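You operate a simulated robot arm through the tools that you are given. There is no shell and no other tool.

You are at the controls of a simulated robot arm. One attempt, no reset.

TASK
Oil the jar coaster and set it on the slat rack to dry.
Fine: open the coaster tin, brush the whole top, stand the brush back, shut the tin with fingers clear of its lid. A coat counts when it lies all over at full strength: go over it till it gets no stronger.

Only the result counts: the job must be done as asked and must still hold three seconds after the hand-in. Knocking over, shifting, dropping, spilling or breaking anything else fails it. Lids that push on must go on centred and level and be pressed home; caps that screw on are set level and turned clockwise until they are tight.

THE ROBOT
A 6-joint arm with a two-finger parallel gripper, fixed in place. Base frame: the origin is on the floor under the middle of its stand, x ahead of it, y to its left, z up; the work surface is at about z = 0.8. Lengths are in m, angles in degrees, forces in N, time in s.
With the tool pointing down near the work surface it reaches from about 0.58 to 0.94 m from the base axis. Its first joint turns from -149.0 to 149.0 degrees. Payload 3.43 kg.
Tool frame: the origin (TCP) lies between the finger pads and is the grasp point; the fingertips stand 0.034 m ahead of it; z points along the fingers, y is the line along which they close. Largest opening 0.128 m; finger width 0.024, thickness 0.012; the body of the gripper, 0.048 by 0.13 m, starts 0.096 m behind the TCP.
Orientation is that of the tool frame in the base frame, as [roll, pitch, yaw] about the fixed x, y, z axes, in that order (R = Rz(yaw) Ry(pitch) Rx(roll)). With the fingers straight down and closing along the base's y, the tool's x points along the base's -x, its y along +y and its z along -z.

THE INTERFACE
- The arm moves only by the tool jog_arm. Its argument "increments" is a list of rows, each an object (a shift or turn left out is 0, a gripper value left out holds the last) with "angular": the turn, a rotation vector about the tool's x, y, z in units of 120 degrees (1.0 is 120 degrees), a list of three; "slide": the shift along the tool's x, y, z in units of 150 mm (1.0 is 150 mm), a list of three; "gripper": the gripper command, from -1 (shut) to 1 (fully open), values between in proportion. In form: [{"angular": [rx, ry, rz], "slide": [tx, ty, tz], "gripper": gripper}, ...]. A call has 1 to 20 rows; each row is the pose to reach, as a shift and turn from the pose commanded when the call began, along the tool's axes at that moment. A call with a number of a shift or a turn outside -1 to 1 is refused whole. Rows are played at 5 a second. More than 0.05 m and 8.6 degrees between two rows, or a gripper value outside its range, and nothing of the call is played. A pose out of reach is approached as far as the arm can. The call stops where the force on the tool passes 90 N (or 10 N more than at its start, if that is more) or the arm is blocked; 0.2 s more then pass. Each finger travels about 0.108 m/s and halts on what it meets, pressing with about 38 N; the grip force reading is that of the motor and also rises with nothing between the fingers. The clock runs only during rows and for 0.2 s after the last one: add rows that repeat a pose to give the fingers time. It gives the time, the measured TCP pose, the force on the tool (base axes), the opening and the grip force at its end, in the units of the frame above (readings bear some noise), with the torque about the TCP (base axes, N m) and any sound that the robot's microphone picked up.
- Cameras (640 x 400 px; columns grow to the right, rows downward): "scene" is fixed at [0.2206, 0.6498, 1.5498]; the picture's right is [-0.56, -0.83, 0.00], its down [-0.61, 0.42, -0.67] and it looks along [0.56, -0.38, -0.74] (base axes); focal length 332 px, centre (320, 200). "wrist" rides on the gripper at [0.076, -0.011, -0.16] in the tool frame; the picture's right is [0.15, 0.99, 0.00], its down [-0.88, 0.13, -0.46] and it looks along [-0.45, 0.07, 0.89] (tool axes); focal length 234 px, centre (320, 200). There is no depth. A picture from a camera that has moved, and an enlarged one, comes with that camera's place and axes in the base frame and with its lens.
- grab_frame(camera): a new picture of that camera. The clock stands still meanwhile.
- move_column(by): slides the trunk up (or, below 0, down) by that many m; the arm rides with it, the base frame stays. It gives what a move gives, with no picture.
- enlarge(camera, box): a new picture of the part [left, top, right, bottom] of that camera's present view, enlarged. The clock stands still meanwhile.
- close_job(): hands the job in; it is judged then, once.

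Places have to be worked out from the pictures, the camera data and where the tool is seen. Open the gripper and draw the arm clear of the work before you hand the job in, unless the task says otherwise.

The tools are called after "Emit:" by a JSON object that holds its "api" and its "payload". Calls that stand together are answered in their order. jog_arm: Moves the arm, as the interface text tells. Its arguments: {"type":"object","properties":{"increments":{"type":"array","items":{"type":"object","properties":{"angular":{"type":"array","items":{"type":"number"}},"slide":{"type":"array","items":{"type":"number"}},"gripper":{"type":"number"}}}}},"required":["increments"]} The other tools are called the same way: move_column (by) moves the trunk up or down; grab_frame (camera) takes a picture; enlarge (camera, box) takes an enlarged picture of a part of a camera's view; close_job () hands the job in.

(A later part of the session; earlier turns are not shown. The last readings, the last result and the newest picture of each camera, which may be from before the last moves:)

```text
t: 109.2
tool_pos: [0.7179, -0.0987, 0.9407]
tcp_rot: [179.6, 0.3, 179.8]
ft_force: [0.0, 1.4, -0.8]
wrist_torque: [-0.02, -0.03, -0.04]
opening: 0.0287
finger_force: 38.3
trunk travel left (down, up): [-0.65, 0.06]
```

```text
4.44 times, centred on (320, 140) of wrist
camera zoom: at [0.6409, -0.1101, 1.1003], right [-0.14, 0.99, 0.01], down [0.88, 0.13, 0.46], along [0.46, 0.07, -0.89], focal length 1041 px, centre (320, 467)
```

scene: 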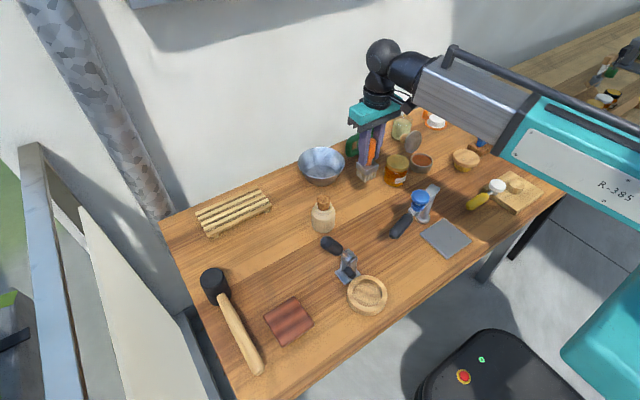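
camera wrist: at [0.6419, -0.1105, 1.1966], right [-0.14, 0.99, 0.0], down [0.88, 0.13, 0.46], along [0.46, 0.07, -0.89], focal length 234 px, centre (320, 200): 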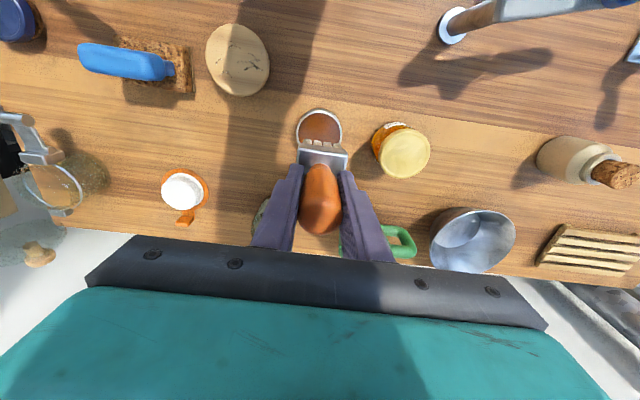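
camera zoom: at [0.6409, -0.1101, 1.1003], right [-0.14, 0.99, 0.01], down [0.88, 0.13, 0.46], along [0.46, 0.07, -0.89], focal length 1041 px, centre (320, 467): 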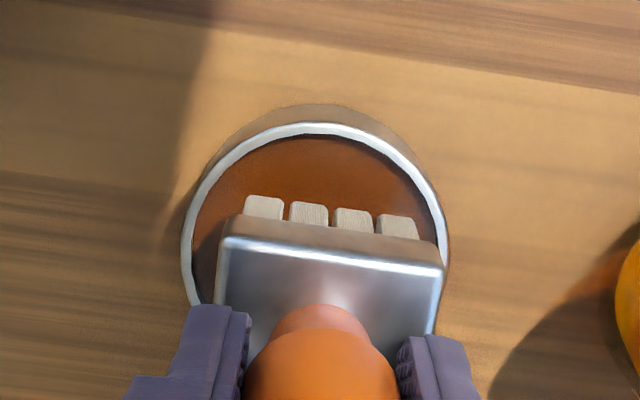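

Bristles and opening line up within about 1 mm. I lower the brush gently into the oil, bristle tips to about z≈0.82.

Emit:
{"api": "jog_arm", "payload": {"increments": [{"slide": [-0.003, -0.008, 0.02]}, {"slide": [-0.005, -0.008, 0.06]}, {"slide": [-0.005, -0.008, 0.1]}, {"slide": [-0.005, -0.008, 0.14]}, {"slide": [-0.005, -0.008, 0.17]}, {"slide": [-0.005, -0.008, 0.19]}, {"slide": [-0.005, -0.008, 0.19]}]}}

Emit:
{"api": "enlarge", "payload": {"camera": "scene", "box": [395, 110, 445, 180]}}

Emit:
{"api": "enlarge", "payload": {"camera": "wrist", "box": [270, 95, 370, 185]}}

```text
t: 110.8
tool_pos: [0.7197, -0.1008, 0.9154]
tcp_rot: [179.7, 0.6, 180.0]
ft_force: [3.7, 0.9, 35.7]
wrist_torque: [-0.21, 0.1, 0.0]
opening: 0.0289
finger_force: 38.1
trunk travel left (down, up): [-0.65, 0.06]
```

```text
5.71 times, centred on (420, 145) of scene
camera zoom: at [0.2206, 0.6498, 1.5498], right [-0.56, -0.83, 0.0], down [-0.61, 0.42, -0.67], along [0.56, -0.38, -0.74], focal length 1896 px, centre (-251, 514)
```

zoom: 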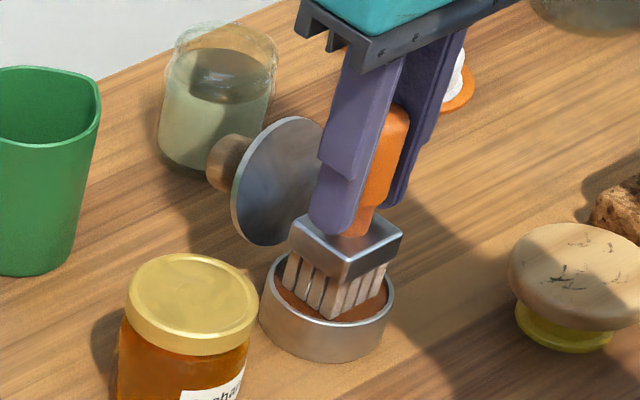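

```text
4.44 times, centred on (320, 140) of wrist
camera zoom: at [0.6405, -0.1106, 1.0745], right [-0.14, 0.99, 0.0], down [0.88, 0.13, 0.47], along [0.46, 0.07, -0.88], focal length 1041 px, centre (320, 467)
```

zoom: 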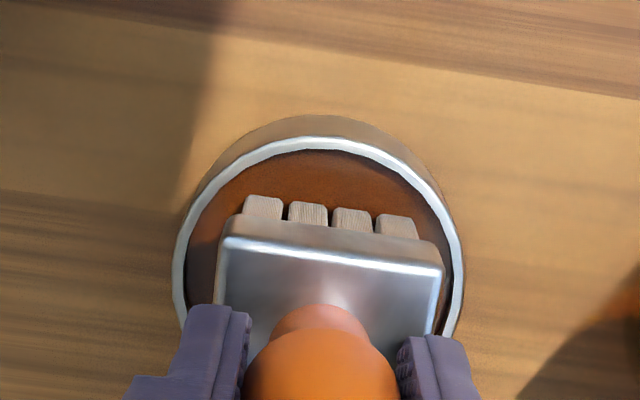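

The bristles touch the oil surface (36 N, a bit firm). I ease off to a light contact, work the brush a couple of millimetres to load it, then lift to inspect the bristles.

Emit:
{"api": "jog_arm", "payload": {"increments": [{"slide": [0, 0, -0.012]}, {"slide": [0.008, 0, -0.014]}, {"slide": [0, 0, -0.014]}, {"slide": [-0.008, 0, -0.014]}, {"slide": [0, 0, -0.014]}, {"slide": [0, 0.008, -0.014]}, {"slide": [0, -0.008, -0.014]}, {"slide": [0, 0, -0.014]}]}}

Emit:
{"api": "jog_arm", "payload": {"increments": [{"slide": [0, 0, -0.03]}, {"slide": [0, 0, -0.1]}, {"slide": [0, 0, -0.2]}, {"slide": [0, 0, -0.31]}, {"slide": [0, 0, -0.42]}, {"slide": [0, 0, -0.53]}, {"slide": [0, 0, -0.64]}, {"slide": [0, 0, -0.73]}, {"slide": [0, 0, -0.78]}, {"slide": [0, 0, -0.8]}]}}

Emit:
{"api": "enlarge", "payload": {"camera": "scene", "box": [390, 80, 450, 180]}}

Emit:
{"api": "enlarge", "payload": {"camera": "wrist", "box": [270, 95, 370, 185]}}

```text
t: 112.6
tool_pos: [0.7194, -0.1014, 0.915]
tcp_rot: [179.6, 0.3, 179.8]
ft_force: [1.5, 4.3, 16.2]
wrist_torque: [0.1, 0.03, 0.0]
opening: 0.0286
finger_force: 37.9
trunk travel left (down, up): [-0.65, 0.06]
```

```text
t: 114.8
tool_pos: [0.7202, -0.1017, 1.0334]
tcp_rot: [179.8, 0.2, 179.8]
ft_force: [-0.3, -0.4, -1.3]
wrist_torque: [0.0, 0.01, 0.0]
opening: 0.0286
finger_force: 37.9
trunk travel left (down, up): [-0.65, 0.06]
```

```text
4.00 times, centred on (420, 130) of scene
camera zoom: at [0.2206, 0.6498, 1.5498], right [-0.56, -0.83, 0.0], down [-0.61, 0.42, -0.67], along [0.56, -0.38, -0.74], focal length 1328 px, centre (-80, 480)
```

zoom: 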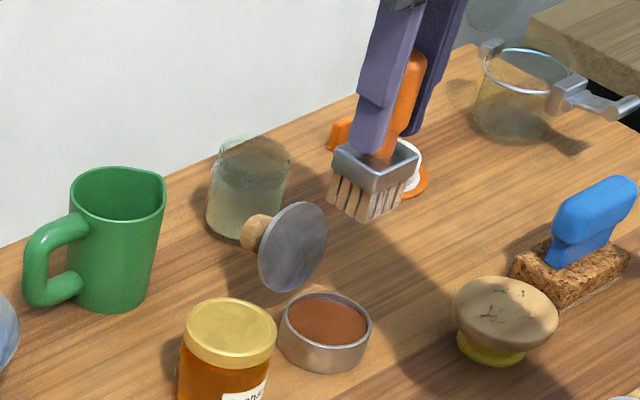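

```text
4.44 times, centred on (320, 140) of wrist
camera zoom: at [0.642, -0.1118, 1.1932], right [-0.14, 0.99, 0.0], down [0.88, 0.13, 0.46], along [0.46, 0.07, -0.89], focal length 1041 px, centre (320, 467)
```

zoom: 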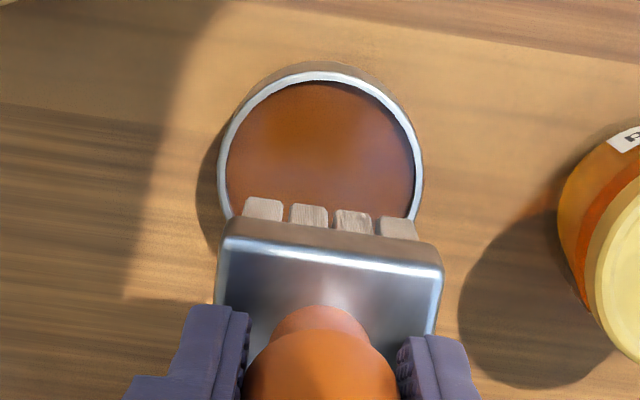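

Emit:
{"api": "enlarge", "payload": {"camera": "scene", "box": [398, 110, 428, 138]}}

```text
14.29 times, centred on (413, 124) of scene
camera zoom: at [0.2206, 0.6498, 1.5498], right [-0.56, -0.83, 0.0], down [-0.61, 0.42, -0.67], along [0.56, -0.38, -0.74], focal length 4741 px, centre (-1009, 1286)
```

zoom: 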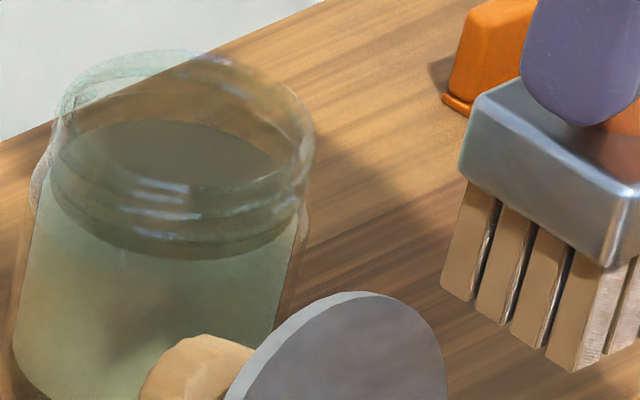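

The bristles changed from grey to tan, so the brush is loaded. I raise it and carry it toward the coaster at about (0.516, 0.537).

Emit:
{"api": "jog_arm", "payload": {"increments": [{"slide": [0, 0.02, -0.06]}, {"slide": [0.02, 0.08, -0.14]}, {"slide": [0.05, 0.18, -0.19]}, {"slide": [0.09, 0.3, -0.2]}, {"slide": [0.13, 0.43, -0.2]}, {"slide": [0.18, 0.57, -0.2]}, {"slide": [0.23, 0.71, -0.2]}, {"slide": [0.27, 0.84, -0.2]}, {"slide": [0.3, 0.94, -0.2]}, {"slide": [0.32, 1.0, -0.2]}]}}

Emit:
{"api": "jog_arm", "payload": {"increments": [{"slide": [0.01, 0.04, 0]}, {"slide": [0.04, 0.12, 0]}, {"slide": [0.08, 0.24, 0]}, {"slide": [0.12, 0.37, 0]}, {"slide": [0.16, 0.5, 0]}, {"slide": [0.2, 0.63, 0]}, {"slide": [0.24, 0.76, 0]}, {"slide": [0.28, 0.88, 0]}, {"slide": [0.31, 0.96, 0]}, {"slide": [0.32, 1.0, 0]}]}}

Emit:
{"api": "jog_arm", "payload": {"increments": [{"slide": [0.01, 0.04, 0]}, {"slide": [0.04, 0.12, 0]}, {"slide": [0.08, 0.24, 0]}, {"slide": [0.12, 0.37, 0]}, {"slide": [0.16, 0.5, 0]}, {"slide": [0.2, 0.63, 0]}, {"slide": [0.24, 0.76, 0]}, {"slide": [0.28, 0.88, 0]}, {"slide": [0.31, 0.96, 0]}, {"slide": [0.32, 1.0, 0]}]}}

Emit:
{"api": "grab_frame", "payload": {"camera": "wrist"}}

Emit:
{"api": "grab_frame", "payload": {"camera": "scene"}}

```text
t: 117.0
tool_pos: [0.6724, 0.049, 1.0656]
tcp_rot: [179.7, 0.2, -180.0]
ft_force: [0.2, 0.3, -0.3]
wrist_torque: [0.0, -0.04, 0.02]
opening: 0.0287
finger_force: 37.8
trunk travel left (down, up): [-0.65, 0.06]
```

```text
t: 119.2
tool_pos: [0.6237, 0.2, 1.0644]
tcp_rot: [179.7, 0.3, 179.9]
ft_force: [0.6, -0.2, -1.1]
wrist_torque: [-0.01, 0.0, 0.01]
opening: 0.0289
finger_force: 38.0
trunk travel left (down, up): [-0.65, 0.06]
```

```text
t: 121.4
tool_pos: [0.5757, 0.3502, 1.0664]
tcp_rot: [179.7, 0.3, 179.8]
ft_force: [-0.4, 0.5, -0.3]
wrist_torque: [0.0, -0.01, 0.02]
opening: 0.0286
finger_force: 38.2
trunk travel left (down, up): [-0.65, 0.06]
```

```text
taken
camera wrist: at [0.4978, 0.3385, 1.227], right [-0.14, 0.99, 0.0], down [0.88, 0.13, 0.46], along [0.46, 0.07, -0.89], focal length 234 px, centre (320, 200)
```

wrist: 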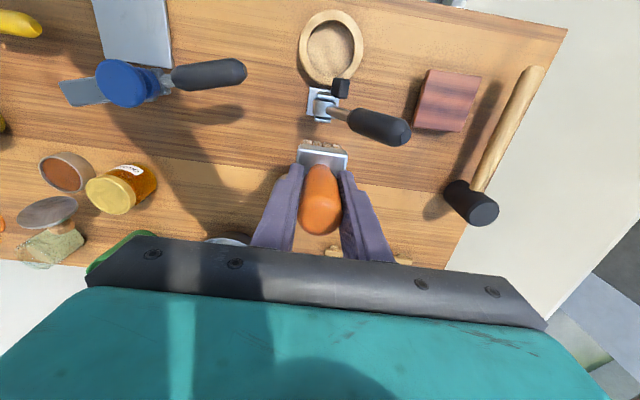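

```text
taken
```

scene: 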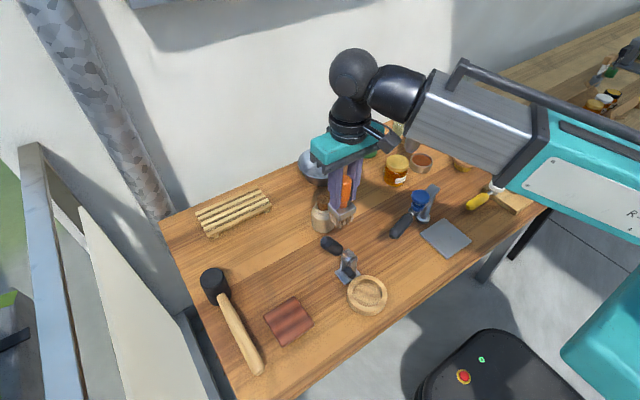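

I take a closer look at both candidates — the red-brown block and the round recessed ring — from here before committing the oil.

Emit:
{"api": "enlarge", "payload": {"camera": "wrist", "box": [280, 0, 400, 100]}}

Emit:
{"api": "enlarge", "payload": {"camera": "wrist", "box": [390, 50, 510, 150]}}

Emit:
{"api": "enlarge", "payload": {"camera": "scene", "box": [240, 280, 340, 360]}}

Emit:
{"api": "enlarge", "payload": {"camera": "scene", "box": [330, 240, 410, 320]}}

```text
4.00 times, centred on (340, 50) of wrist
camera zoom: at [0.4978, 0.3385, 1.227], right [-0.14, 0.99, 0.0], down [0.88, 0.13, 0.46], along [0.46, 0.07, -0.89], focal length 937 px, centre (240, 800)
```

zoom: 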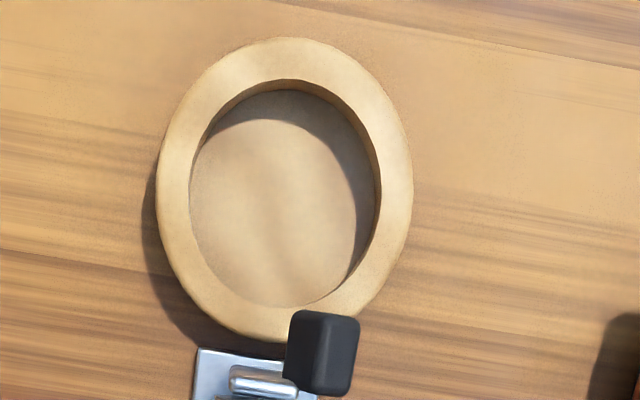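

```text
4.00 times, centred on (450, 100) of wrist
camera zoom: at [0.4978, 0.3385, 1.227], right [-0.14, 0.99, 0.0], down [0.88, 0.13, 0.46], along [0.46, 0.07, -0.89], focal length 937 px, centre (-200, 600)
```

zoom: 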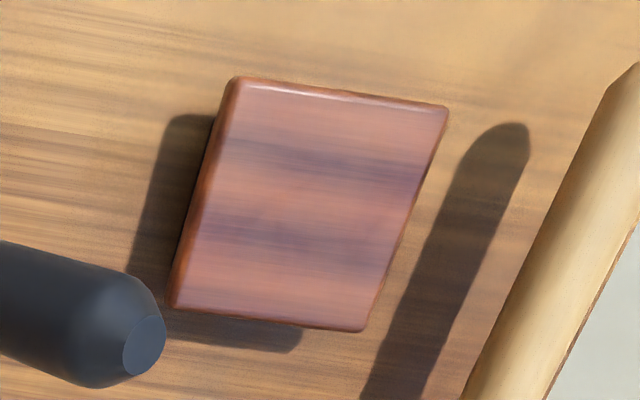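

```text
5.00 times, centred on (290, 320) of scene
camera zoom: at [0.2206, 0.6498, 1.5498], right [-0.56, -0.83, 0.0], down [-0.61, 0.42, -0.67], along [0.56, -0.38, -0.74], focal length 1659 px, centre (470, -400)
```

zoom: 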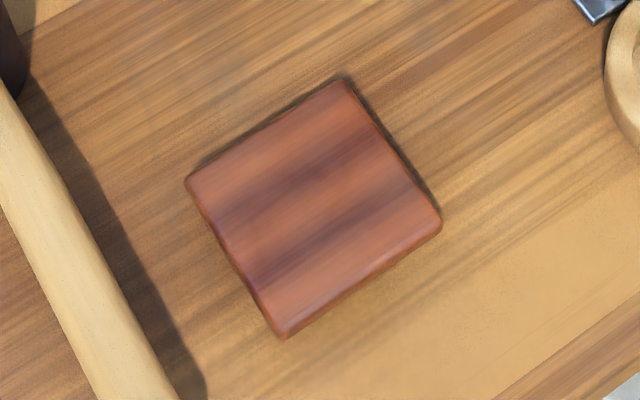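

```text
5.00 times, centred on (370, 280) of scene
camera zoom: at [0.2206, 0.6498, 1.5498], right [-0.56, -0.83, 0.0], down [-0.61, 0.42, -0.67], along [0.56, -0.38, -0.74], focal length 1659 px, centre (70, -200)
```

zoom: 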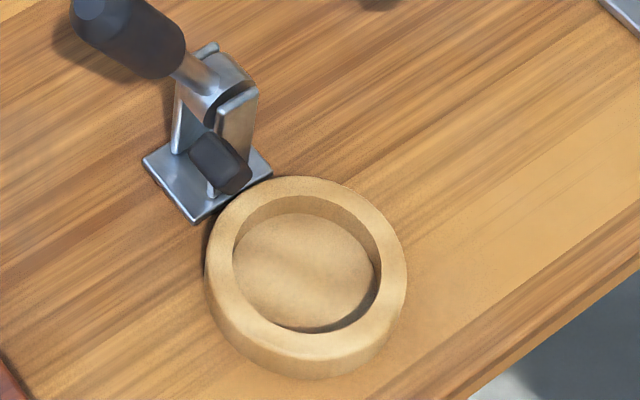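

The red-brown wooden tile is plainly a coaster slab, while the ring sits under a toggle clamp as a jar nest; I go with the tile. I carry the brush over its centre.

Emit:
{"api": "jog_arm", "payload": {"increments": [{"slide": [0.01, 0.04, 0]}, {"slide": [0.04, 0.12, 0]}, {"slide": [0.09, 0.24, 0]}, {"slide": [0.14, 0.37, 0]}, {"slide": [0.19, 0.5, 0]}, {"slide": [0.24, 0.63, 0]}, {"slide": [0.29, 0.76, 0]}, {"slide": [0.34, 0.88, 0]}, {"slide": [0.38, 0.96, 0]}, {"slide": [0.4, 1.0, 0]}]}}

Emit:
{"api": "jog_arm", "payload": {"increments": [{"slide": [0, 0.04, 0.05]}, {"slide": [0, 0.1, 0.15]}, {"slide": [0, 0.16, 0.28]}, {"slide": [0, 0.22, 0.42]}, {"slide": [0, 0.245, 0.56]}, {"slide": [0, 0.245, 0.68]}, {"slide": [0, 0.245, 0.76]}, {"slide": [0, 0.245, 0.8]}, {"slide": [0, 0.245, 0.8]}]}}

Emit:
{"api": "enlarge", "payload": {"camera": "scene", "box": [230, 240, 350, 350]}}

Emit:
{"api": "grab_frame", "payload": {"camera": "wrist"}}

```text
t: 123.6
tool_pos: [0.5159, 0.4999, 1.0675]
tcp_rot: [179.7, 0.2, 179.9]
ft_force: [0.3, -0.4, -0.5]
wrist_torque: [0.01, -0.03, -0.05]
opening: 0.0284
finger_force: 38.0
trunk travel left (down, up): [-0.65, 0.06]
```

```text
t: 125.6
tool_pos: [0.5172, 0.5365, 0.9456]
tcp_rot: [179.8, 0.2, 180.0]
ft_force: [-0.8, 0.0, -0.2]
wrist_torque: [0.01, -0.01, 0.04]
opening: 0.0288
finger_force: 37.6
trunk travel left (down, up): [-0.65, 0.06]
```

```text
3.64 times, centred on (290, 295) of scene
camera zoom: at [0.2206, 0.6498, 1.5498], right [-0.56, -0.83, 0.0], down [-0.61, 0.42, -0.67], along [0.56, -0.38, -0.74], focal length 1207 px, centre (429, -146)
```

zoom: 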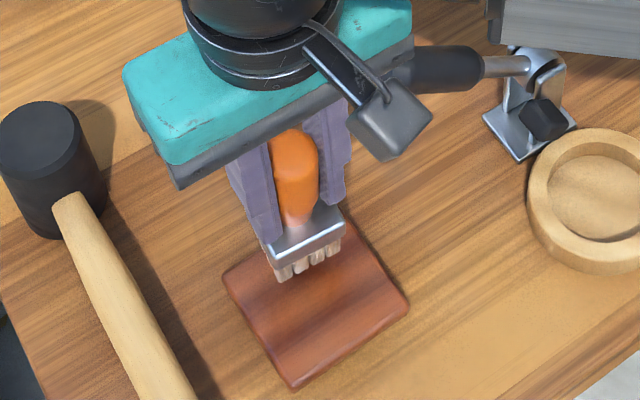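

```text
taken
camera wrist: at [0.4401, 0.5248, 1.1059], right [-0.14, 0.99, 0.0], down [0.88, 0.13, 0.46], along [0.46, 0.07, -0.89], focal length 234 px, centre (320, 200)
```

wrist: 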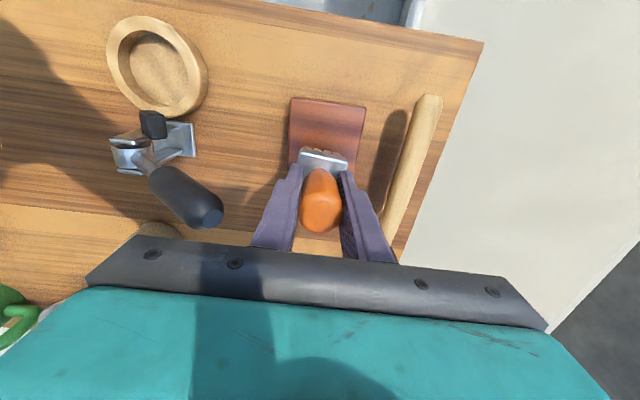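

Emit:
{"api": "enlarge", "payload": {"camera": "wrist", "box": [270, 85, 390, 185]}}

```text
4.00 times, centred on (330, 135) of wrist
camera zoom: at [0.4401, 0.5248, 1.1059], right [-0.14, 0.99, 0.0], down [0.88, 0.13, 0.46], along [0.46, 0.07, -0.89], focal length 937 px, centre (280, 460)
```

zoom: 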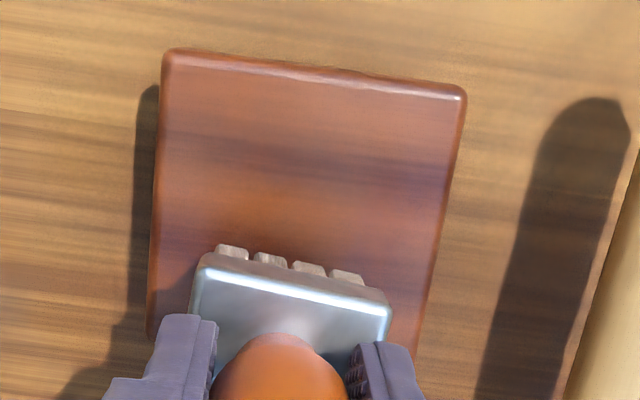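

Comparing wrist views, the brush has pivoted in the grip during the carry: about 8° (bristle end toward +x) and ~6° in yaw. I correct by tilting the tool the opposite way so the bristle face is level, then verify in the scene view.

Emit:
{"api": "jog_arm", "payload": {"increments": [{"angular": [0, 0.015, -0.01]}, {"angular": [0, 0.035, -0.025]}, {"angular": [0, 0.055, -0.04]}, {"angular": [0, 0.067, -0.0475]}, {"angular": [0, 0.067, -0.0475]}]}}

Emit:
{"api": "enlarge", "payload": {"camera": "scene", "box": [260, 260, 330, 330]}}

Emit:
{"api": "enlarge", "payload": {"camera": "wrist", "box": [270, 85, 390, 185]}}

```text
t: 126.8
tool_pos: [0.5172, 0.5359, 0.9459]
tcp_rot: [179.2, -7.7, -174.2]
ft_force: [-0.5, 0.3, -1.1]
wrist_torque: [0.01, -0.01, 0.03]
opening: 0.0286
finger_force: 38.3
trunk travel left (down, up): [-0.65, 0.06]
```

```text
5.71 times, centred on (295, 295) of scene
camera zoom: at [0.2206, 0.6498, 1.5498], right [-0.56, -0.83, 0.0], down [-0.61, 0.42, -0.67], along [0.56, -0.38, -0.74], focal length 1896 px, centre (463, -343)
```

zoom: 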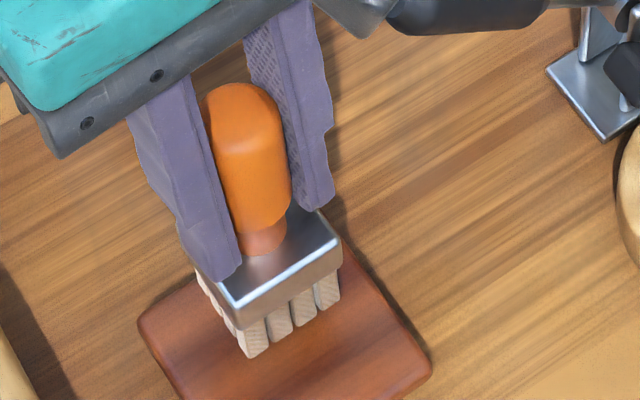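

```text
4.00 times, centred on (330, 135) of wrist
camera zoom: at [0.4641, 0.5192, 1.1157], right [-0.24, 0.97, 0.03], down [0.92, 0.22, 0.34], along [0.32, 0.11, -0.94], focal length 937 px, centre (280, 460)
```

zoom: 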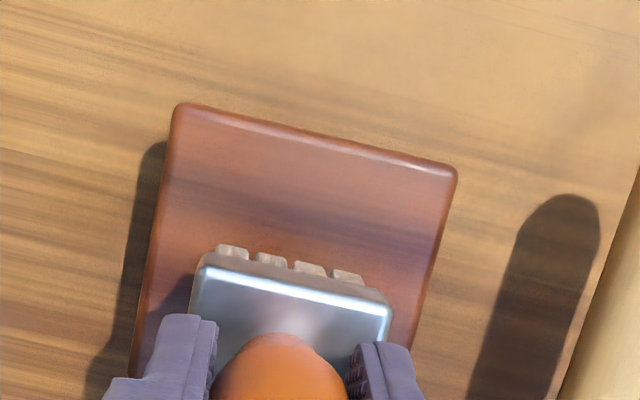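

Brush and tile edges are now parallel. Three sightings put the coaster at about (0.505, 0.541), ~87 mm square, so I shift 10 mm toward −x, and lower to just above its top.

Emit:
{"api": "jog_arm", "payload": {"increments": [{"slide": [0.03, 0.015, 0.004]}, {"slide": [0.066, 0.033, 0.009]}, {"slide": [0.06, 0.033, 0.06]}, {"slide": [0.052, 0.032, 0.12]}, {"slide": [0.043, 0.031, 0.18]}, {"slide": [0.036, 0.03, 0.23]}, {"slide": [0.034, 0.03, 0.247]}, {"slide": [0.034, 0.03, 0.247]}]}}

Emit:
{"api": "enlarge", "payload": {"camera": "scene", "box": [260, 260, 330, 350]}}

Emit:
{"api": "enlarge", "payload": {"camera": "wrist", "box": [270, 85, 390, 185]}}

```text
t: 128.6
tool_pos: [0.5054, 0.5412, 0.917]
tcp_rot: [178.9, -7.4, -174.4]
ft_force: [-4.6, 4.5, 58.4]
wrist_torque: [-0.63, 0.01, 0.03]
opening: 0.0287
finger_force: 37.8
trunk travel left (down, up): [-0.65, 0.06]
```

```text
4.44 times, centred on (295, 305) of scene
camera zoom: at [0.2206, 0.6498, 1.5498], right [-0.56, -0.83, 0.0], down [-0.61, 0.42, -0.67], along [0.56, -0.38, -0.74], focal length 1475 px, centre (431, -267)
```

zoom: 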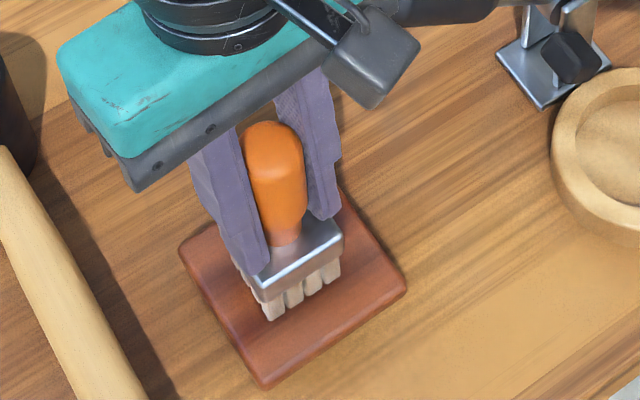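

```text
4.00 times, centred on (330, 135) of wrist
camera zoom: at [0.4502, 0.5226, 1.0856], right [-0.24, 0.97, 0.04], down [0.92, 0.21, 0.34], along [0.32, 0.12, -0.94], focal length 937 px, centre (280, 460)
```

zoom: 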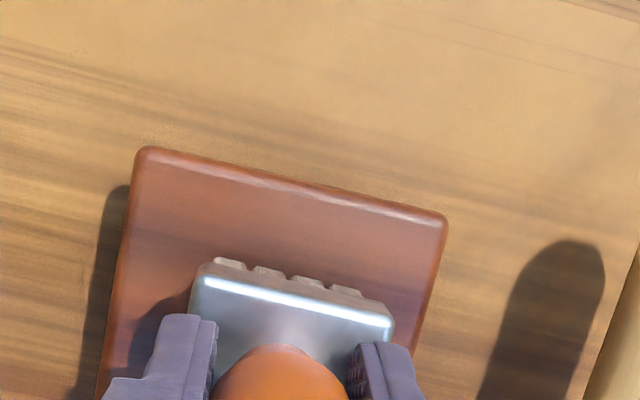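

Contact came earlier than expected (58 N): the coaster is thicker, its top near z≈0.828. I back up 6 mm to a light touch right away.

Emit:
{"api": "jog_arm", "payload": {"increments": [{"slide": [0.004, 0, -0.03]}, {"slide": [0.0056, 0.0006, -0.0416]}, {"slide": [0.0056, 0.0006, -0.0416]}]}}

Emit:
{"api": "enlarge", "payload": {"camera": "wrist", "box": [270, 85, 390, 185]}}

Emit:
{"api": "enlarge", "payload": {"camera": "scene", "box": [260, 260, 330, 350]}}

```text
t: 129.4
tool_pos: [0.5051, 0.5402, 0.9172]
tcp_rot: [179.3, -7.5, -174.2]
ft_force: [-5.9, 4.8, 15.9]
wrist_torque: [0.09, 0.29, -0.02]
opening: 0.0287
finger_force: 37.5
trunk travel left (down, up): [-0.65, 0.06]
```

```text
4.00 times, centred on (330, 135) of wrist
camera zoom: at [0.452, 0.5234, 1.0861], right [-0.24, 0.97, 0.03], down [0.92, 0.22, 0.34], along [0.32, 0.11, -0.94], focal length 937 px, centre (280, 460)
```

zoom: 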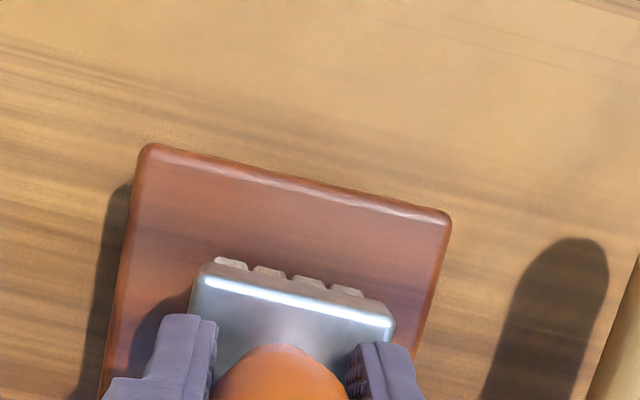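

```text
4.44 times, centred on (295, 305) of scene
camera zoom: at [0.2206, 0.6498, 1.5498], right [-0.56, -0.83, 0.0], down [-0.61, 0.42, -0.67], along [0.56, -0.38, -0.74], focal length 1475 px, centre (431, -267)
```

zoom: 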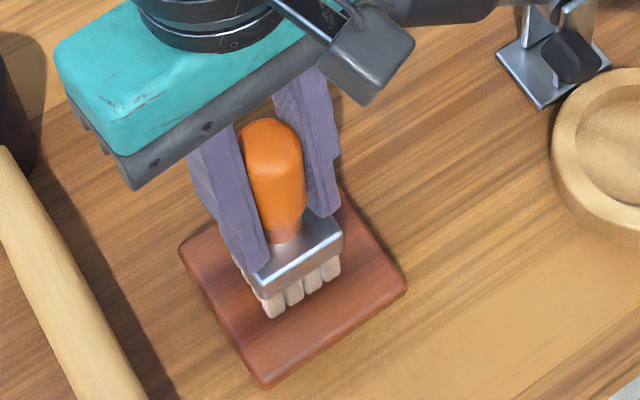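

Light contact now (16 N), coaster unmoved; brush centre is ~3.5 mm (+x) and 2 mm (+y) from the coaster's middle. I ease another millimetre and begin overlapping strokes along y across the near and middle thirds.

Emit:
{"api": "jog_arm", "payload": {"increments": [{"slide": [0.072, -0.0465, 0.0024]}, {"slide": [0.1299, -0.0943, 0.0096]}, {"slide": [0.1885, -0.1487, 0.0168]}, {"slide": [0.1825, -0.089, 0.0168]}, {"slide": [0.1772, -0.0359, 0.0168]}, {"slide": [0.1718, 0.0171, 0.0168]}, {"slide": [0.1665, 0.0702, 0.0168]}, {"slide": [0.1618, 0.1167, 0.0168]}, {"slide": [0.1578, 0.1565, 0.0168]}, {"slide": [0.0855, 0.1493, 0.0069]}, {"slide": [0.0066, 0.1413, -0.0039]}, {"slide": [0.012, 0.088, -0.0039]}, {"slide": [0.0173, 0.0352, -0.0039]}, {"slide": [0.0226, -0.0179, -0.0039]}, {"slide": [0.028, -0.071, -0.0039]}, {"slide": [0.0333, -0.124, -0.0039]}, {"slide": [0.0373, -0.164, -0.0039]}, {"slide": [-0.0416, -0.1719, -0.0147]}, {"slide": [-0.1139, -0.1792, -0.0246]}, {"slide": [-0.1199, -0.1193, -0.0246]}]}}

Emit:
{"api": "enlarge", "payload": {"camera": "wrist", "box": [250, 65, 400, 185]}}

Emit:
{"api": "enlarge", "payload": {"camera": "scene", "box": [250, 260, 340, 350]}}

```text
t: 133.6
tool_pos: [0.5279, 0.5235, 0.9174]
tcp_rot: [179.3, -7.8, -174.3]
ft_force: [-0.4, -0.3, 0.0]
wrist_torque: [-0.01, -0.01, 0.06]
opening: 0.0286
finger_force: 37.7
trunk travel left (down, up): [-0.65, 0.06]
```

```text
3.33 times, centred on (325, 125) of wrist
camera zoom: at [0.474, 0.5064, 1.0866], right [-0.24, 0.97, 0.03], down [0.92, 0.22, 0.34], along [0.32, 0.11, -0.94], focal length 781 px, centre (303, 450)
```

zoom: 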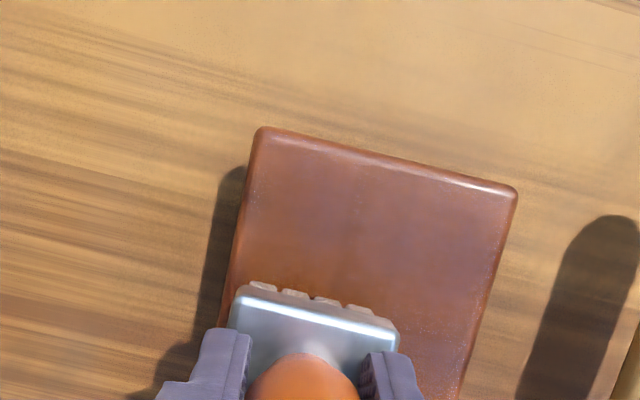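

```text
4.44 times, centred on (295, 305) of scene
camera zoom: at [0.2206, 0.6498, 1.5498], right [-0.56, -0.83, 0.0], down [-0.61, 0.42, -0.67], along [0.56, -0.38, -0.74], focal length 1475 px, centre (431, -267)
```

zoom: 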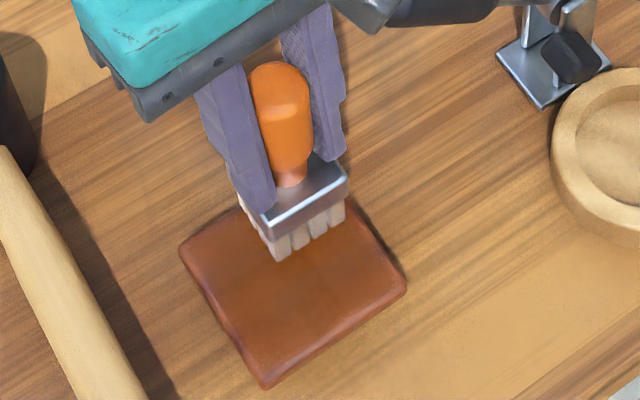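

The stroked area has turned an even warm brown — this is the right piece and the coat is taking. Contact has gone light, so I press 1.5 mm more and cover the far third, far-left edge and cross strokes.

Emit:
{"api": "jog_arm", "payload": {"increments": [{"slide": [-0.0066, 0.0531, 0.0099]}, {"slide": [-0.012, 0.1061, 0.0099]}, {"slide": [-0.0173, 0.1592, 0.0099]}, {"slide": [-0.022, 0.2056, 0.0099]}, {"slide": [-0.0266, 0.2521, 0.0099]}, {"slide": [0.026, 0.2574, 0.0171]}, {"slide": [0.072, 0.262, 0.0234]}, {"slide": [0.1246, 0.2672, 0.0306]}, {"slide": [0.1772, 0.2725, 0.0378]}, {"slide": [0.2297, 0.2778, 0.045]}, {"slide": [0.2758, 0.2824, 0.0513]}, {"slide": [0.2824, 0.2161, 0.0513]}, {"slide": [0.2891, 0.1497, 0.0513]}, {"slide": [0.2392, 0.1179, 0.0441]}, {"slide": [0.1866, 0.1127, 0.0369]}, {"slide": [0.134, 0.1074, 0.0297]}, {"slide": [0.0814, 0.1021, 0.0225]}, {"slide": [0.0288, 0.0968, 0.0153]}, {"slide": [-0.0172, 0.0922, 0.009]}, {"slide": [-0.0092, 0.0126, 0.009]}]}}

Emit:
{"api": "enlarge", "payload": {"camera": "wrist", "box": [250, 65, 400, 185]}}

Emit:
{"api": "enlarge", "payload": {"camera": "scene", "box": [250, 260, 340, 350]}}

```text
t: 137.8
tool_pos: [0.5291, 0.528, 0.9169]
tcp_rot: [179.2, -7.5, -174.3]
ft_force: [0.8, 5.2, 13.9]
wrist_torque: [0.36, -0.09, -0.01]
opening: 0.0287
finger_force: 38.2
trunk travel left (down, up): [-0.65, 0.06]
```

```text
3.33 times, centred on (325, 125) of wrist
camera zoom: at [0.4746, 0.51, 1.086], right [-0.24, 0.97, 0.03], down [0.92, 0.22, 0.34], along [0.32, 0.11, -0.94], focal length 781 px, centre (303, 450)
```

zoom: 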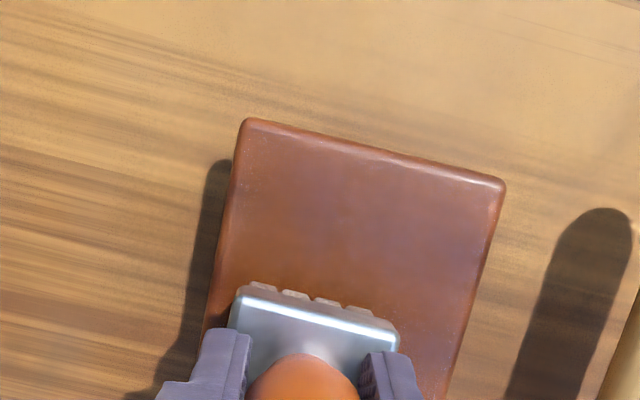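

```text
4.44 times, centred on (295, 305) of scene
camera zoom: at [0.2206, 0.6498, 1.5498], right [-0.56, -0.83, 0.0], down [-0.61, 0.42, -0.67], along [0.56, -0.38, -0.74], focal length 1475 px, centre (431, -267)
```

zoom: 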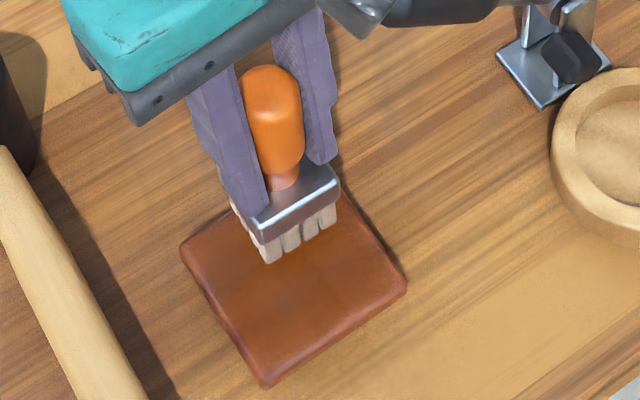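

Contact is a steady ~14 N and the coaster stays put. I run two full rasters over the whole face with overlap past every edge.

Emit:
{"api": "jog_arm", "payload": {"increments": [{"slide": [0.008, -0.0796, 0]}, {"slide": [0, 0, 0]}, {"slide": [-0.0067, 0.0663, 0]}, {"slide": [-0.0133, 0.1327, 0]}, {"slide": [-0.0193, 0.1924, 0]}, {"slide": [-0.0247, 0.2454, 0]}, {"slide": [0.0477, 0.2527, 0.0099]}, {"slide": [0.055, 0.1797, 0.0099]}, {"slide": [0.0623, 0.1068, 0.0099]}, {"slide": [0.0697, 0.0338, 0.0099]}, {"slide": [0.0757, -0.0259, 0.0099]}, {"slide": [0.081, -0.079, 0.0099]}, {"slide": [0.1533, -0.0717, 0.0198]}, {"slide": [0.1466, -0.0054, 0.0198]}, {"slide": [0.1399, 0.061, 0.0198]}, {"slide": [0.1333, 0.1272, 0.0198]}, {"slide": [0.1266, 0.1937, 0.0198]}, {"slide": [0.1199, 0.2599, 0.0198]}, {"slide": [0.1923, 0.2671, 0.0297]}, {"slide": [0.1989, 0.2009, 0.0297]}]}}

Emit:
{"api": "jog_arm", "payload": {"increments": [{"slide": [0.0073, -0.073, 0]}, {"slide": [0.0147, -0.1459, 0]}, {"slide": [0.0213, -0.2123, 0]}, {"slide": [0.0267, -0.2653, 0]}, {"slide": [0.0793, -0.2601, 0.0072]}, {"slide": [0.1253, -0.2554, 0.0135]}, {"slide": [0.1186, -0.1891, 0.0135]}, {"slide": [0.1119, -0.1227, 0.0135]}, {"slide": [0.1053, -0.0564, 0.0135]}, {"slide": [0.0986, 0.0099, 0.0135]}, {"slide": [0.0919, 0.0763, 0.0135]}, {"slide": [0.0262, 0.0697, 0.0045]}, {"slide": [-0.0395, 0.063, -0.0045]}, {"slide": [-0.1053, 0.0564, -0.0135]}, {"slide": [-0.171, 0.0498, -0.0225]}, {"slide": [-0.2301, 0.0439, -0.0306]}, {"slide": [-0.2228, -0.0291, -0.0306]}, {"slide": [-0.2155, -0.1021, -0.0306]}, {"slide": [-0.2081, -0.1751, -0.0306]}, {"slide": [-0.2015, -0.2411, -0.0306]}]}}

Emit:
{"api": "enlarge", "payload": {"camera": "wrist", "box": [250, 65, 400, 185]}}

Emit:
{"api": "enlarge", "payload": {"camera": "scene", "box": [250, 260, 340, 350]}}

```text
t: 142.0
tool_pos: [0.4931, 0.5551, 0.9175]
tcp_rot: [178.9, -7.8, -174.2]
ft_force: [0.3, 11.8, 23.3]
wrist_torque: [0.5, -0.14, 0.02]
opening: 0.0282
finger_force: 38.2
trunk travel left (down, up): [-0.65, 0.06]
```

```text
t: 146.2
tool_pos: [0.5284, 0.5206, 0.9182]
tcp_rot: [179.4, -7.6, -174.2]
ft_force: [1.0, 4.3, 11.2]
wrist_torque: [0.27, -0.05, 0.0]
opening: 0.0286
finger_force: 37.9
trunk travel left (down, up): [-0.65, 0.06]
```

```text
3.33 times, centred on (325, 125) of wrist
camera zoom: at [0.4744, 0.5033, 1.0861], right [-0.24, 0.97, 0.03], down [0.92, 0.22, 0.34], along [0.32, 0.11, -0.94], focal length 781 px, centre (303, 450)
```

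zoom: 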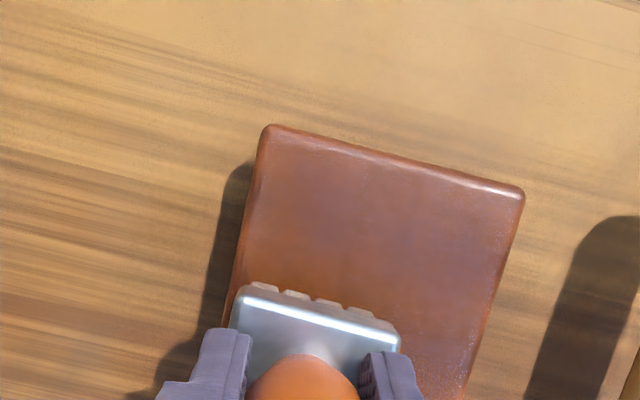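

```text
4.44 times, centred on (295, 305) of scene
camera zoom: at [0.2206, 0.6498, 1.5498], right [-0.56, -0.83, 0.0], down [-0.61, 0.42, -0.67], along [0.56, -0.38, -0.74], focal length 1475 px, centre (431, -267)
```

zoom: 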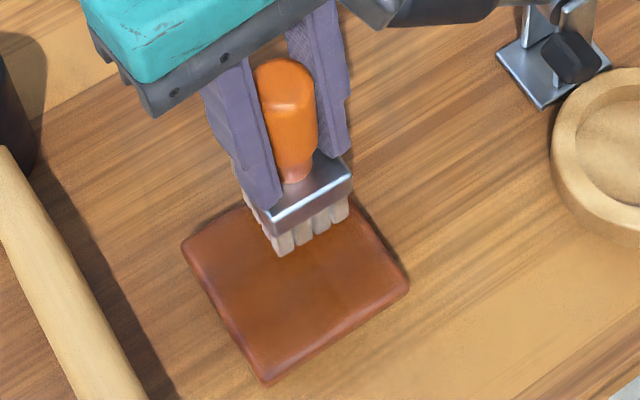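

The colour is more even. I lift the brush off to inspect the whole face and the bristles' load.

Emit:
{"api": "jog_arm", "payload": {"increments": [{"slide": [0.009, 0.001, -0.066]}, {"slide": [0.018, 0.002, -0.132]}, {"slide": [0.03, 0.003, -0.22]}, {"slide": [0.0, 0.004, -0.32]}, {"slide": [-0.1, 0, -0.42]}, {"slide": [-0.2, 0, -0.5]}, {"slide": [-0.3, -0.01, -0.56]}, {"slide": [-0.4, -0.01, -0.58]}, {"slide": [-0.45, -0.01, -0.58]}]}}

Emit:
{"api": "enlarge", "payload": {"camera": "wrist", "box": [260, 20, 400, 130]}}

Emit:
{"api": "enlarge", "payload": {"camera": "scene", "box": [255, 280, 325, 355]}}

Emit:
{"api": "grab_frame", "payload": {"camera": "wrist"}}

```text
t: 148.2
tool_pos: [0.6066, 0.5258, 0.9933]
tcp_rot: [179.3, -7.7, -174.3]
ft_force: [0.9, -0.3, -0.9]
wrist_torque: [-0.02, 0.01, 0.02]
opening: 0.0285
finger_force: 38.1
trunk travel left (down, up): [-0.65, 0.06]
```

```text
3.64 times, centred on (330, 75) of wrist
camera zoom: at [0.5538, 0.5091, 1.1632], right [-0.24, 0.97, 0.03], down [0.92, 0.22, 0.34], along [0.32, 0.11, -0.94], focal length 852 px, centre (284, 654)
```

zoom: 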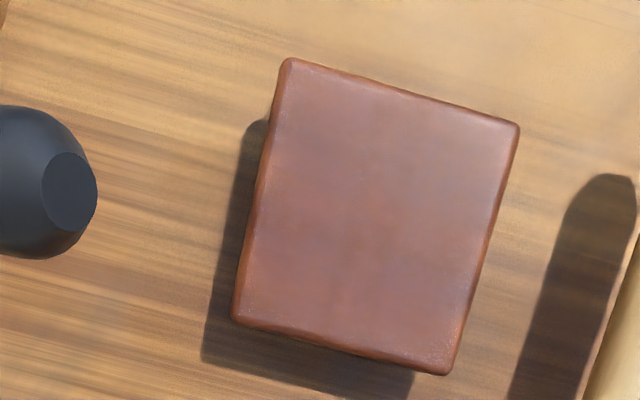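

```text
5.33 times, centred on (290, 318) of scene
camera zoom: at [0.2206, 0.6498, 1.5498], right [-0.56, -0.83, 0.0], down [-0.61, 0.42, -0.67], along [0.56, -0.38, -0.74], focal length 1770 px, centre (480, -427)
```

zoom: 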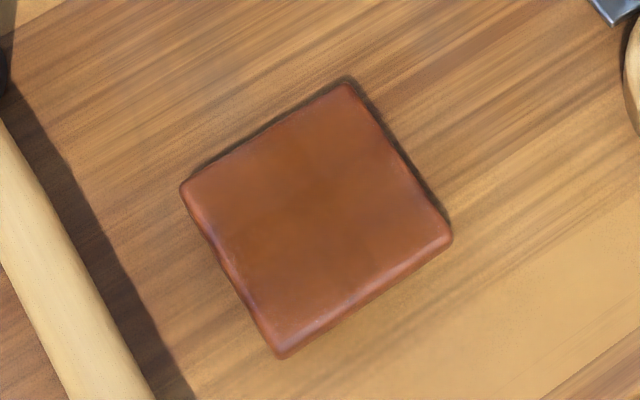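

```text
taken
camera wrist: at [0.5538, 0.5091, 1.1632], right [-0.24, 0.97, 0.03], down [0.92, 0.22, 0.34], along [0.32, 0.11, -0.94], focal length 234 px, centre (320, 200)
```

wrist: 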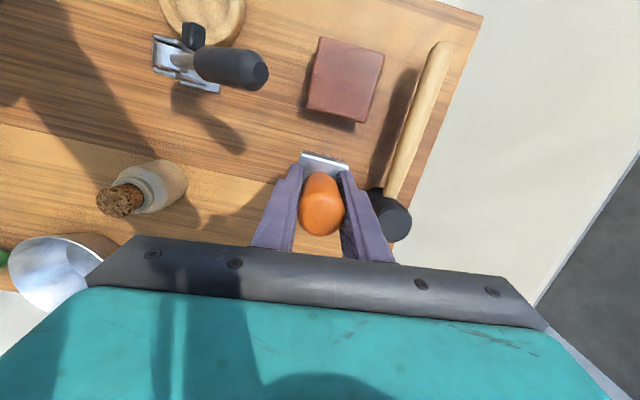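

The centre is well coated, but a band along the +y and −x edges still looks redder. I check the bristles' colour to see whether the brush needs reloading.

Emit:
{"api": "enlarge", "payload": {"camera": "scene", "box": [270, 200, 330, 270]}}

Emit:
{"api": "enlarge", "payload": {"camera": "scene", "box": [260, 290, 320, 350]}}

```text
5.71 times, centred on (300, 235) of scene
camera zoom: at [0.2206, 0.6498, 1.5498], right [-0.56, -0.83, 0.0], down [-0.61, 0.42, -0.67], along [0.56, -0.38, -0.74], focal length 1896 px, centre (434, 0)
```

zoom: 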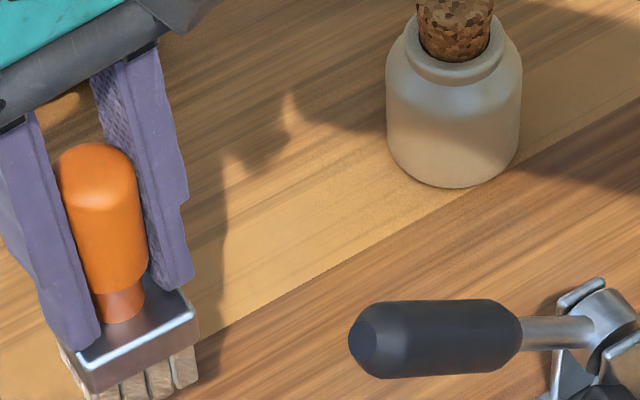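

```text
6.67 times, centred on (290, 320) of scene
camera zoom: at [0.2206, 0.6498, 1.5498], right [-0.56, -0.83, 0.0], down [-0.61, 0.42, -0.67], along [0.56, -0.38, -0.74], focal length 2212 px, centre (520, -600)
```

zoom: 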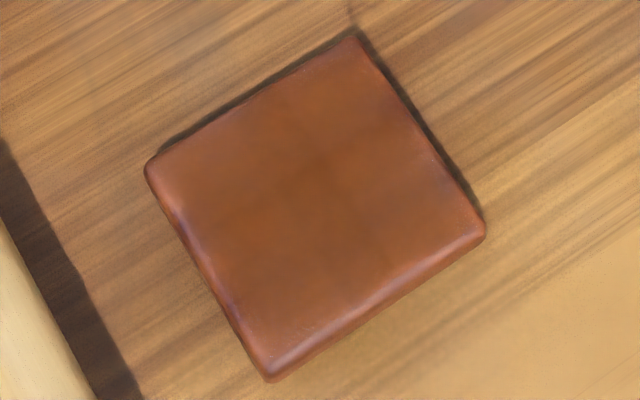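

The middle is darkest, so repeated overlap still strengthens it and the edges need more passes. I return to the far/−y corner and run wider rasters (±30 mm) so every edge gets the full brush.

Emit:
{"api": "jog_arm", "payload": {"increments": [{"slide": [0.06, -0.01, 0.05]}, {"slide": [0.16, -0.03, 0.14]}, {"slide": [0.27, -0.05, 0.26]}, {"slide": [0.37, -0.065, 0.38]}, {"slide": [0.43, -0.073, 0.46]}, {"slide": [0.454, -0.0753, 0.484]}, {"slide": [0.447, -0.0757, 0.53]}, {"slide": [0.442, -0.0763, 0.57]}, {"slide": [0.441, -0.0763, 0.5798]}, {"slide": [0.441, -0.0763, 0.5798]}]}}

Emit:
{"api": "jog_arm", "payload": {"increments": [{"slide": [-0.008, 0.0796, 0]}, {"slide": [-0.016, 0.1592, 0]}, {"slide": [-0.024, 0.2388, 0]}, {"slide": [-0.032, 0.3184, 0]}, {"slide": [-0.04, 0.398, 0]}, {"slide": [0.0126, 0.4033, 0.0072]}, {"slide": [0.0586, 0.4079, 0.0135]}, {"slide": [0.0666, 0.3283, 0.0135]}, {"slide": [0.0746, 0.2487, 0.0135]}, {"slide": [0.0826, 0.1691, 0.0135]}, {"slide": [0.0906, 0.0895, 0.0135]}, {"slide": [0.0986, 0.0099, 0.0135]}, {"slide": [0.1512, 0.0152, 0.0207]}, {"slide": [0.1972, 0.0198, 0.027]}, {"slide": [0.1892, 0.0994, 0.027]}, {"slide": [0.1812, 0.179, 0.027]}, {"slide": [0.1732, 0.2586, 0.027]}, {"slide": [0.1652, 0.3382, 0.027]}, {"slide": [0.1572, 0.4178, 0.027]}, {"slide": [0.2098, 0.4231, 0.0342]}]}}

Emit:
{"api": "jog_arm", "payload": {"increments": [{"slide": [0.046, 0.0046, 0.0063]}, {"slide": [0.054, -0.075, 0.0063]}, {"slide": [0.062, -0.1546, 0.0063]}, {"slide": [0.07, -0.2342, 0.0063]}, {"slide": [0.078, -0.3138, 0.0063]}, {"slide": [0.086, -0.3934, 0.0063]}, {"slide": [0.1386, -0.3881, 0.0135]}, {"slide": [0.1846, -0.3835, 0.0198]}, {"slide": [0.1766, -0.3039, 0.0198]}, {"slide": [0.1686, -0.2243, 0.0198]}, {"slide": [0.1606, -0.1447, 0.0198]}, {"slide": [0.1526, -0.0651, 0.0198]}, {"slide": [0.1446, 0.0145, 0.0198]}, {"slide": [0.046, 0.0046, 0.0063]}, {"slide": [-0.0526, -0.0053, -0.0072]}, {"slide": [-0.1512, -0.0152, -0.0207]}, {"slide": [-0.2498, -0.0251, -0.0342]}, {"slide": [-0.2398, -0.1246, -0.0342]}, {"slide": [-0.2298, -0.2241, -0.0342]}, {"slide": [-0.2198, -0.3236, -0.0342]}]}}

Emit:
{"api": "enlarge", "payload": {"camera": "scene", "box": [255, 265, 325, 355]}}

Emit:
{"api": "enlarge", "payload": {"camera": "wrist", "box": [250, 65, 400, 185]}}

```text
t: 150.4
tool_pos: [0.531, 0.5074, 0.9166]
tcp_rot: [179.3, -7.5, -174.3]
ft_force: [1.2, -3.2, 7.8]
wrist_torque: [-0.32, -0.12, -0.02]
opening: 0.0284
finger_force: 38.6
trunk travel left (down, up): [-0.65, 0.06]
```

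```text
t: 154.6
tool_pos: [0.4942, 0.5674, 0.9174]
tcp_rot: [179.1, -7.4, -174.4]
ft_force: [10.4, -1.2, 20.9]
wrist_torque: [-0.52, -0.84, 0.22]
opening: 0.0286
finger_force: 37.8
trunk travel left (down, up): [-0.65, 0.06]
```

```text
t: 158.8
tool_pos: [0.5295, 0.5215, 0.9163]
tcp_rot: [179.2, -7.5, -174.4]
ft_force: [1.1, 5.9, 17.0]
wrist_torque: [0.4, 0.03, -0.04]
opening: 0.0284
finger_force: 38.0
trunk travel left (down, up): [-0.65, 0.06]
```

```text
4.44 times, centred on (290, 310) of scene
camera zoom: at [0.2206, 0.6498, 1.5498], right [-0.56, -0.83, 0.0], down [-0.61, 0.42, -0.67], along [0.56, -0.38, -0.74], focal length 1475 px, centre (453, -289)
```

zoom: 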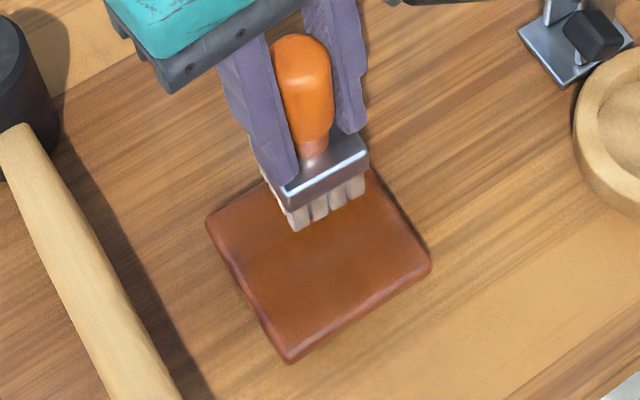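

```text
3.33 times, centred on (325, 125) of wrist
camera zoom: at [0.4767, 0.5048, 1.0859], right [-0.24, 0.97, 0.03], down [0.92, 0.22, 0.34], along [0.32, 0.11, -0.94], focal length 781 px, centre (303, 450)
```

zoom: 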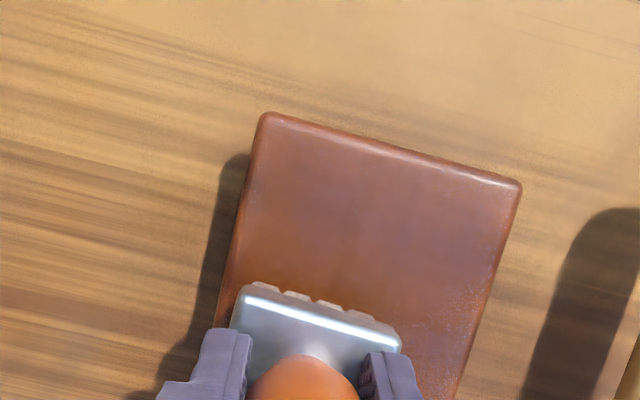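

Emit:
{"api": "jog_arm", "payload": {"increments": [{"slide": [0.009, 0.001, -0.066]}, {"slide": [0.018, 0.002, -0.132]}, {"slide": [0.03, 0.003, -0.22]}, {"slide": [0.0, 0.004, -0.32]}, {"slide": [-0.1, 0, -0.42]}, {"slide": [-0.2, 0, -0.5]}, {"slide": [-0.3, -0.01, -0.56]}, {"slide": [-0.4, -0.01, -0.58]}, {"slide": [-0.45, -0.01, -0.58]}]}}

Emit:
{"api": "enlarge", "payload": {"camera": "scene", "box": [260, 290, 320, 350]}}

Emit:
{"api": "enlarge", "payload": {"camera": "wrist", "box": [260, 20, 400, 130]}}

```text
t: 160.8
tool_pos: [0.6095, 0.5273, 0.9935]
tcp_rot: [179.3, -7.7, -174.3]
ft_force: [0.2, 0.8, -0.8]
wrist_torque: [0.03, -0.03, 0.01]
opening: 0.0286
finger_force: 37.9
trunk travel left (down, up): [-0.65, 0.06]
```

```text
6.67 times, centred on (290, 320) of scene
camera zoom: at [0.2206, 0.6498, 1.5498], right [-0.56, -0.83, 0.0], down [-0.61, 0.42, -0.67], along [0.56, -0.38, -0.74], focal length 2212 px, centre (520, -600)
```

zoom: 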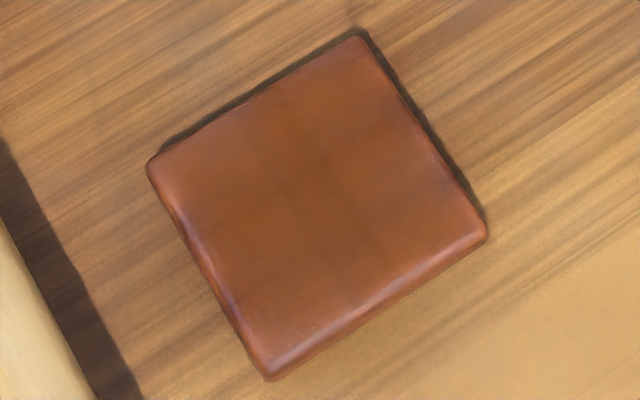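

```text
3.64 times, centred on (330, 75) of wrist
camera zoom: at [0.5566, 0.511, 1.1623], right [-0.24, 0.97, 0.03], down [0.92, 0.22, 0.34], along [0.32, 0.11, -0.94], focal length 852 px, centre (284, 654)
```

zoom: 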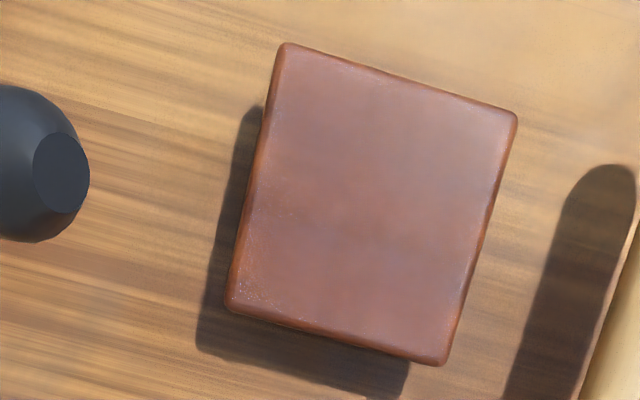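

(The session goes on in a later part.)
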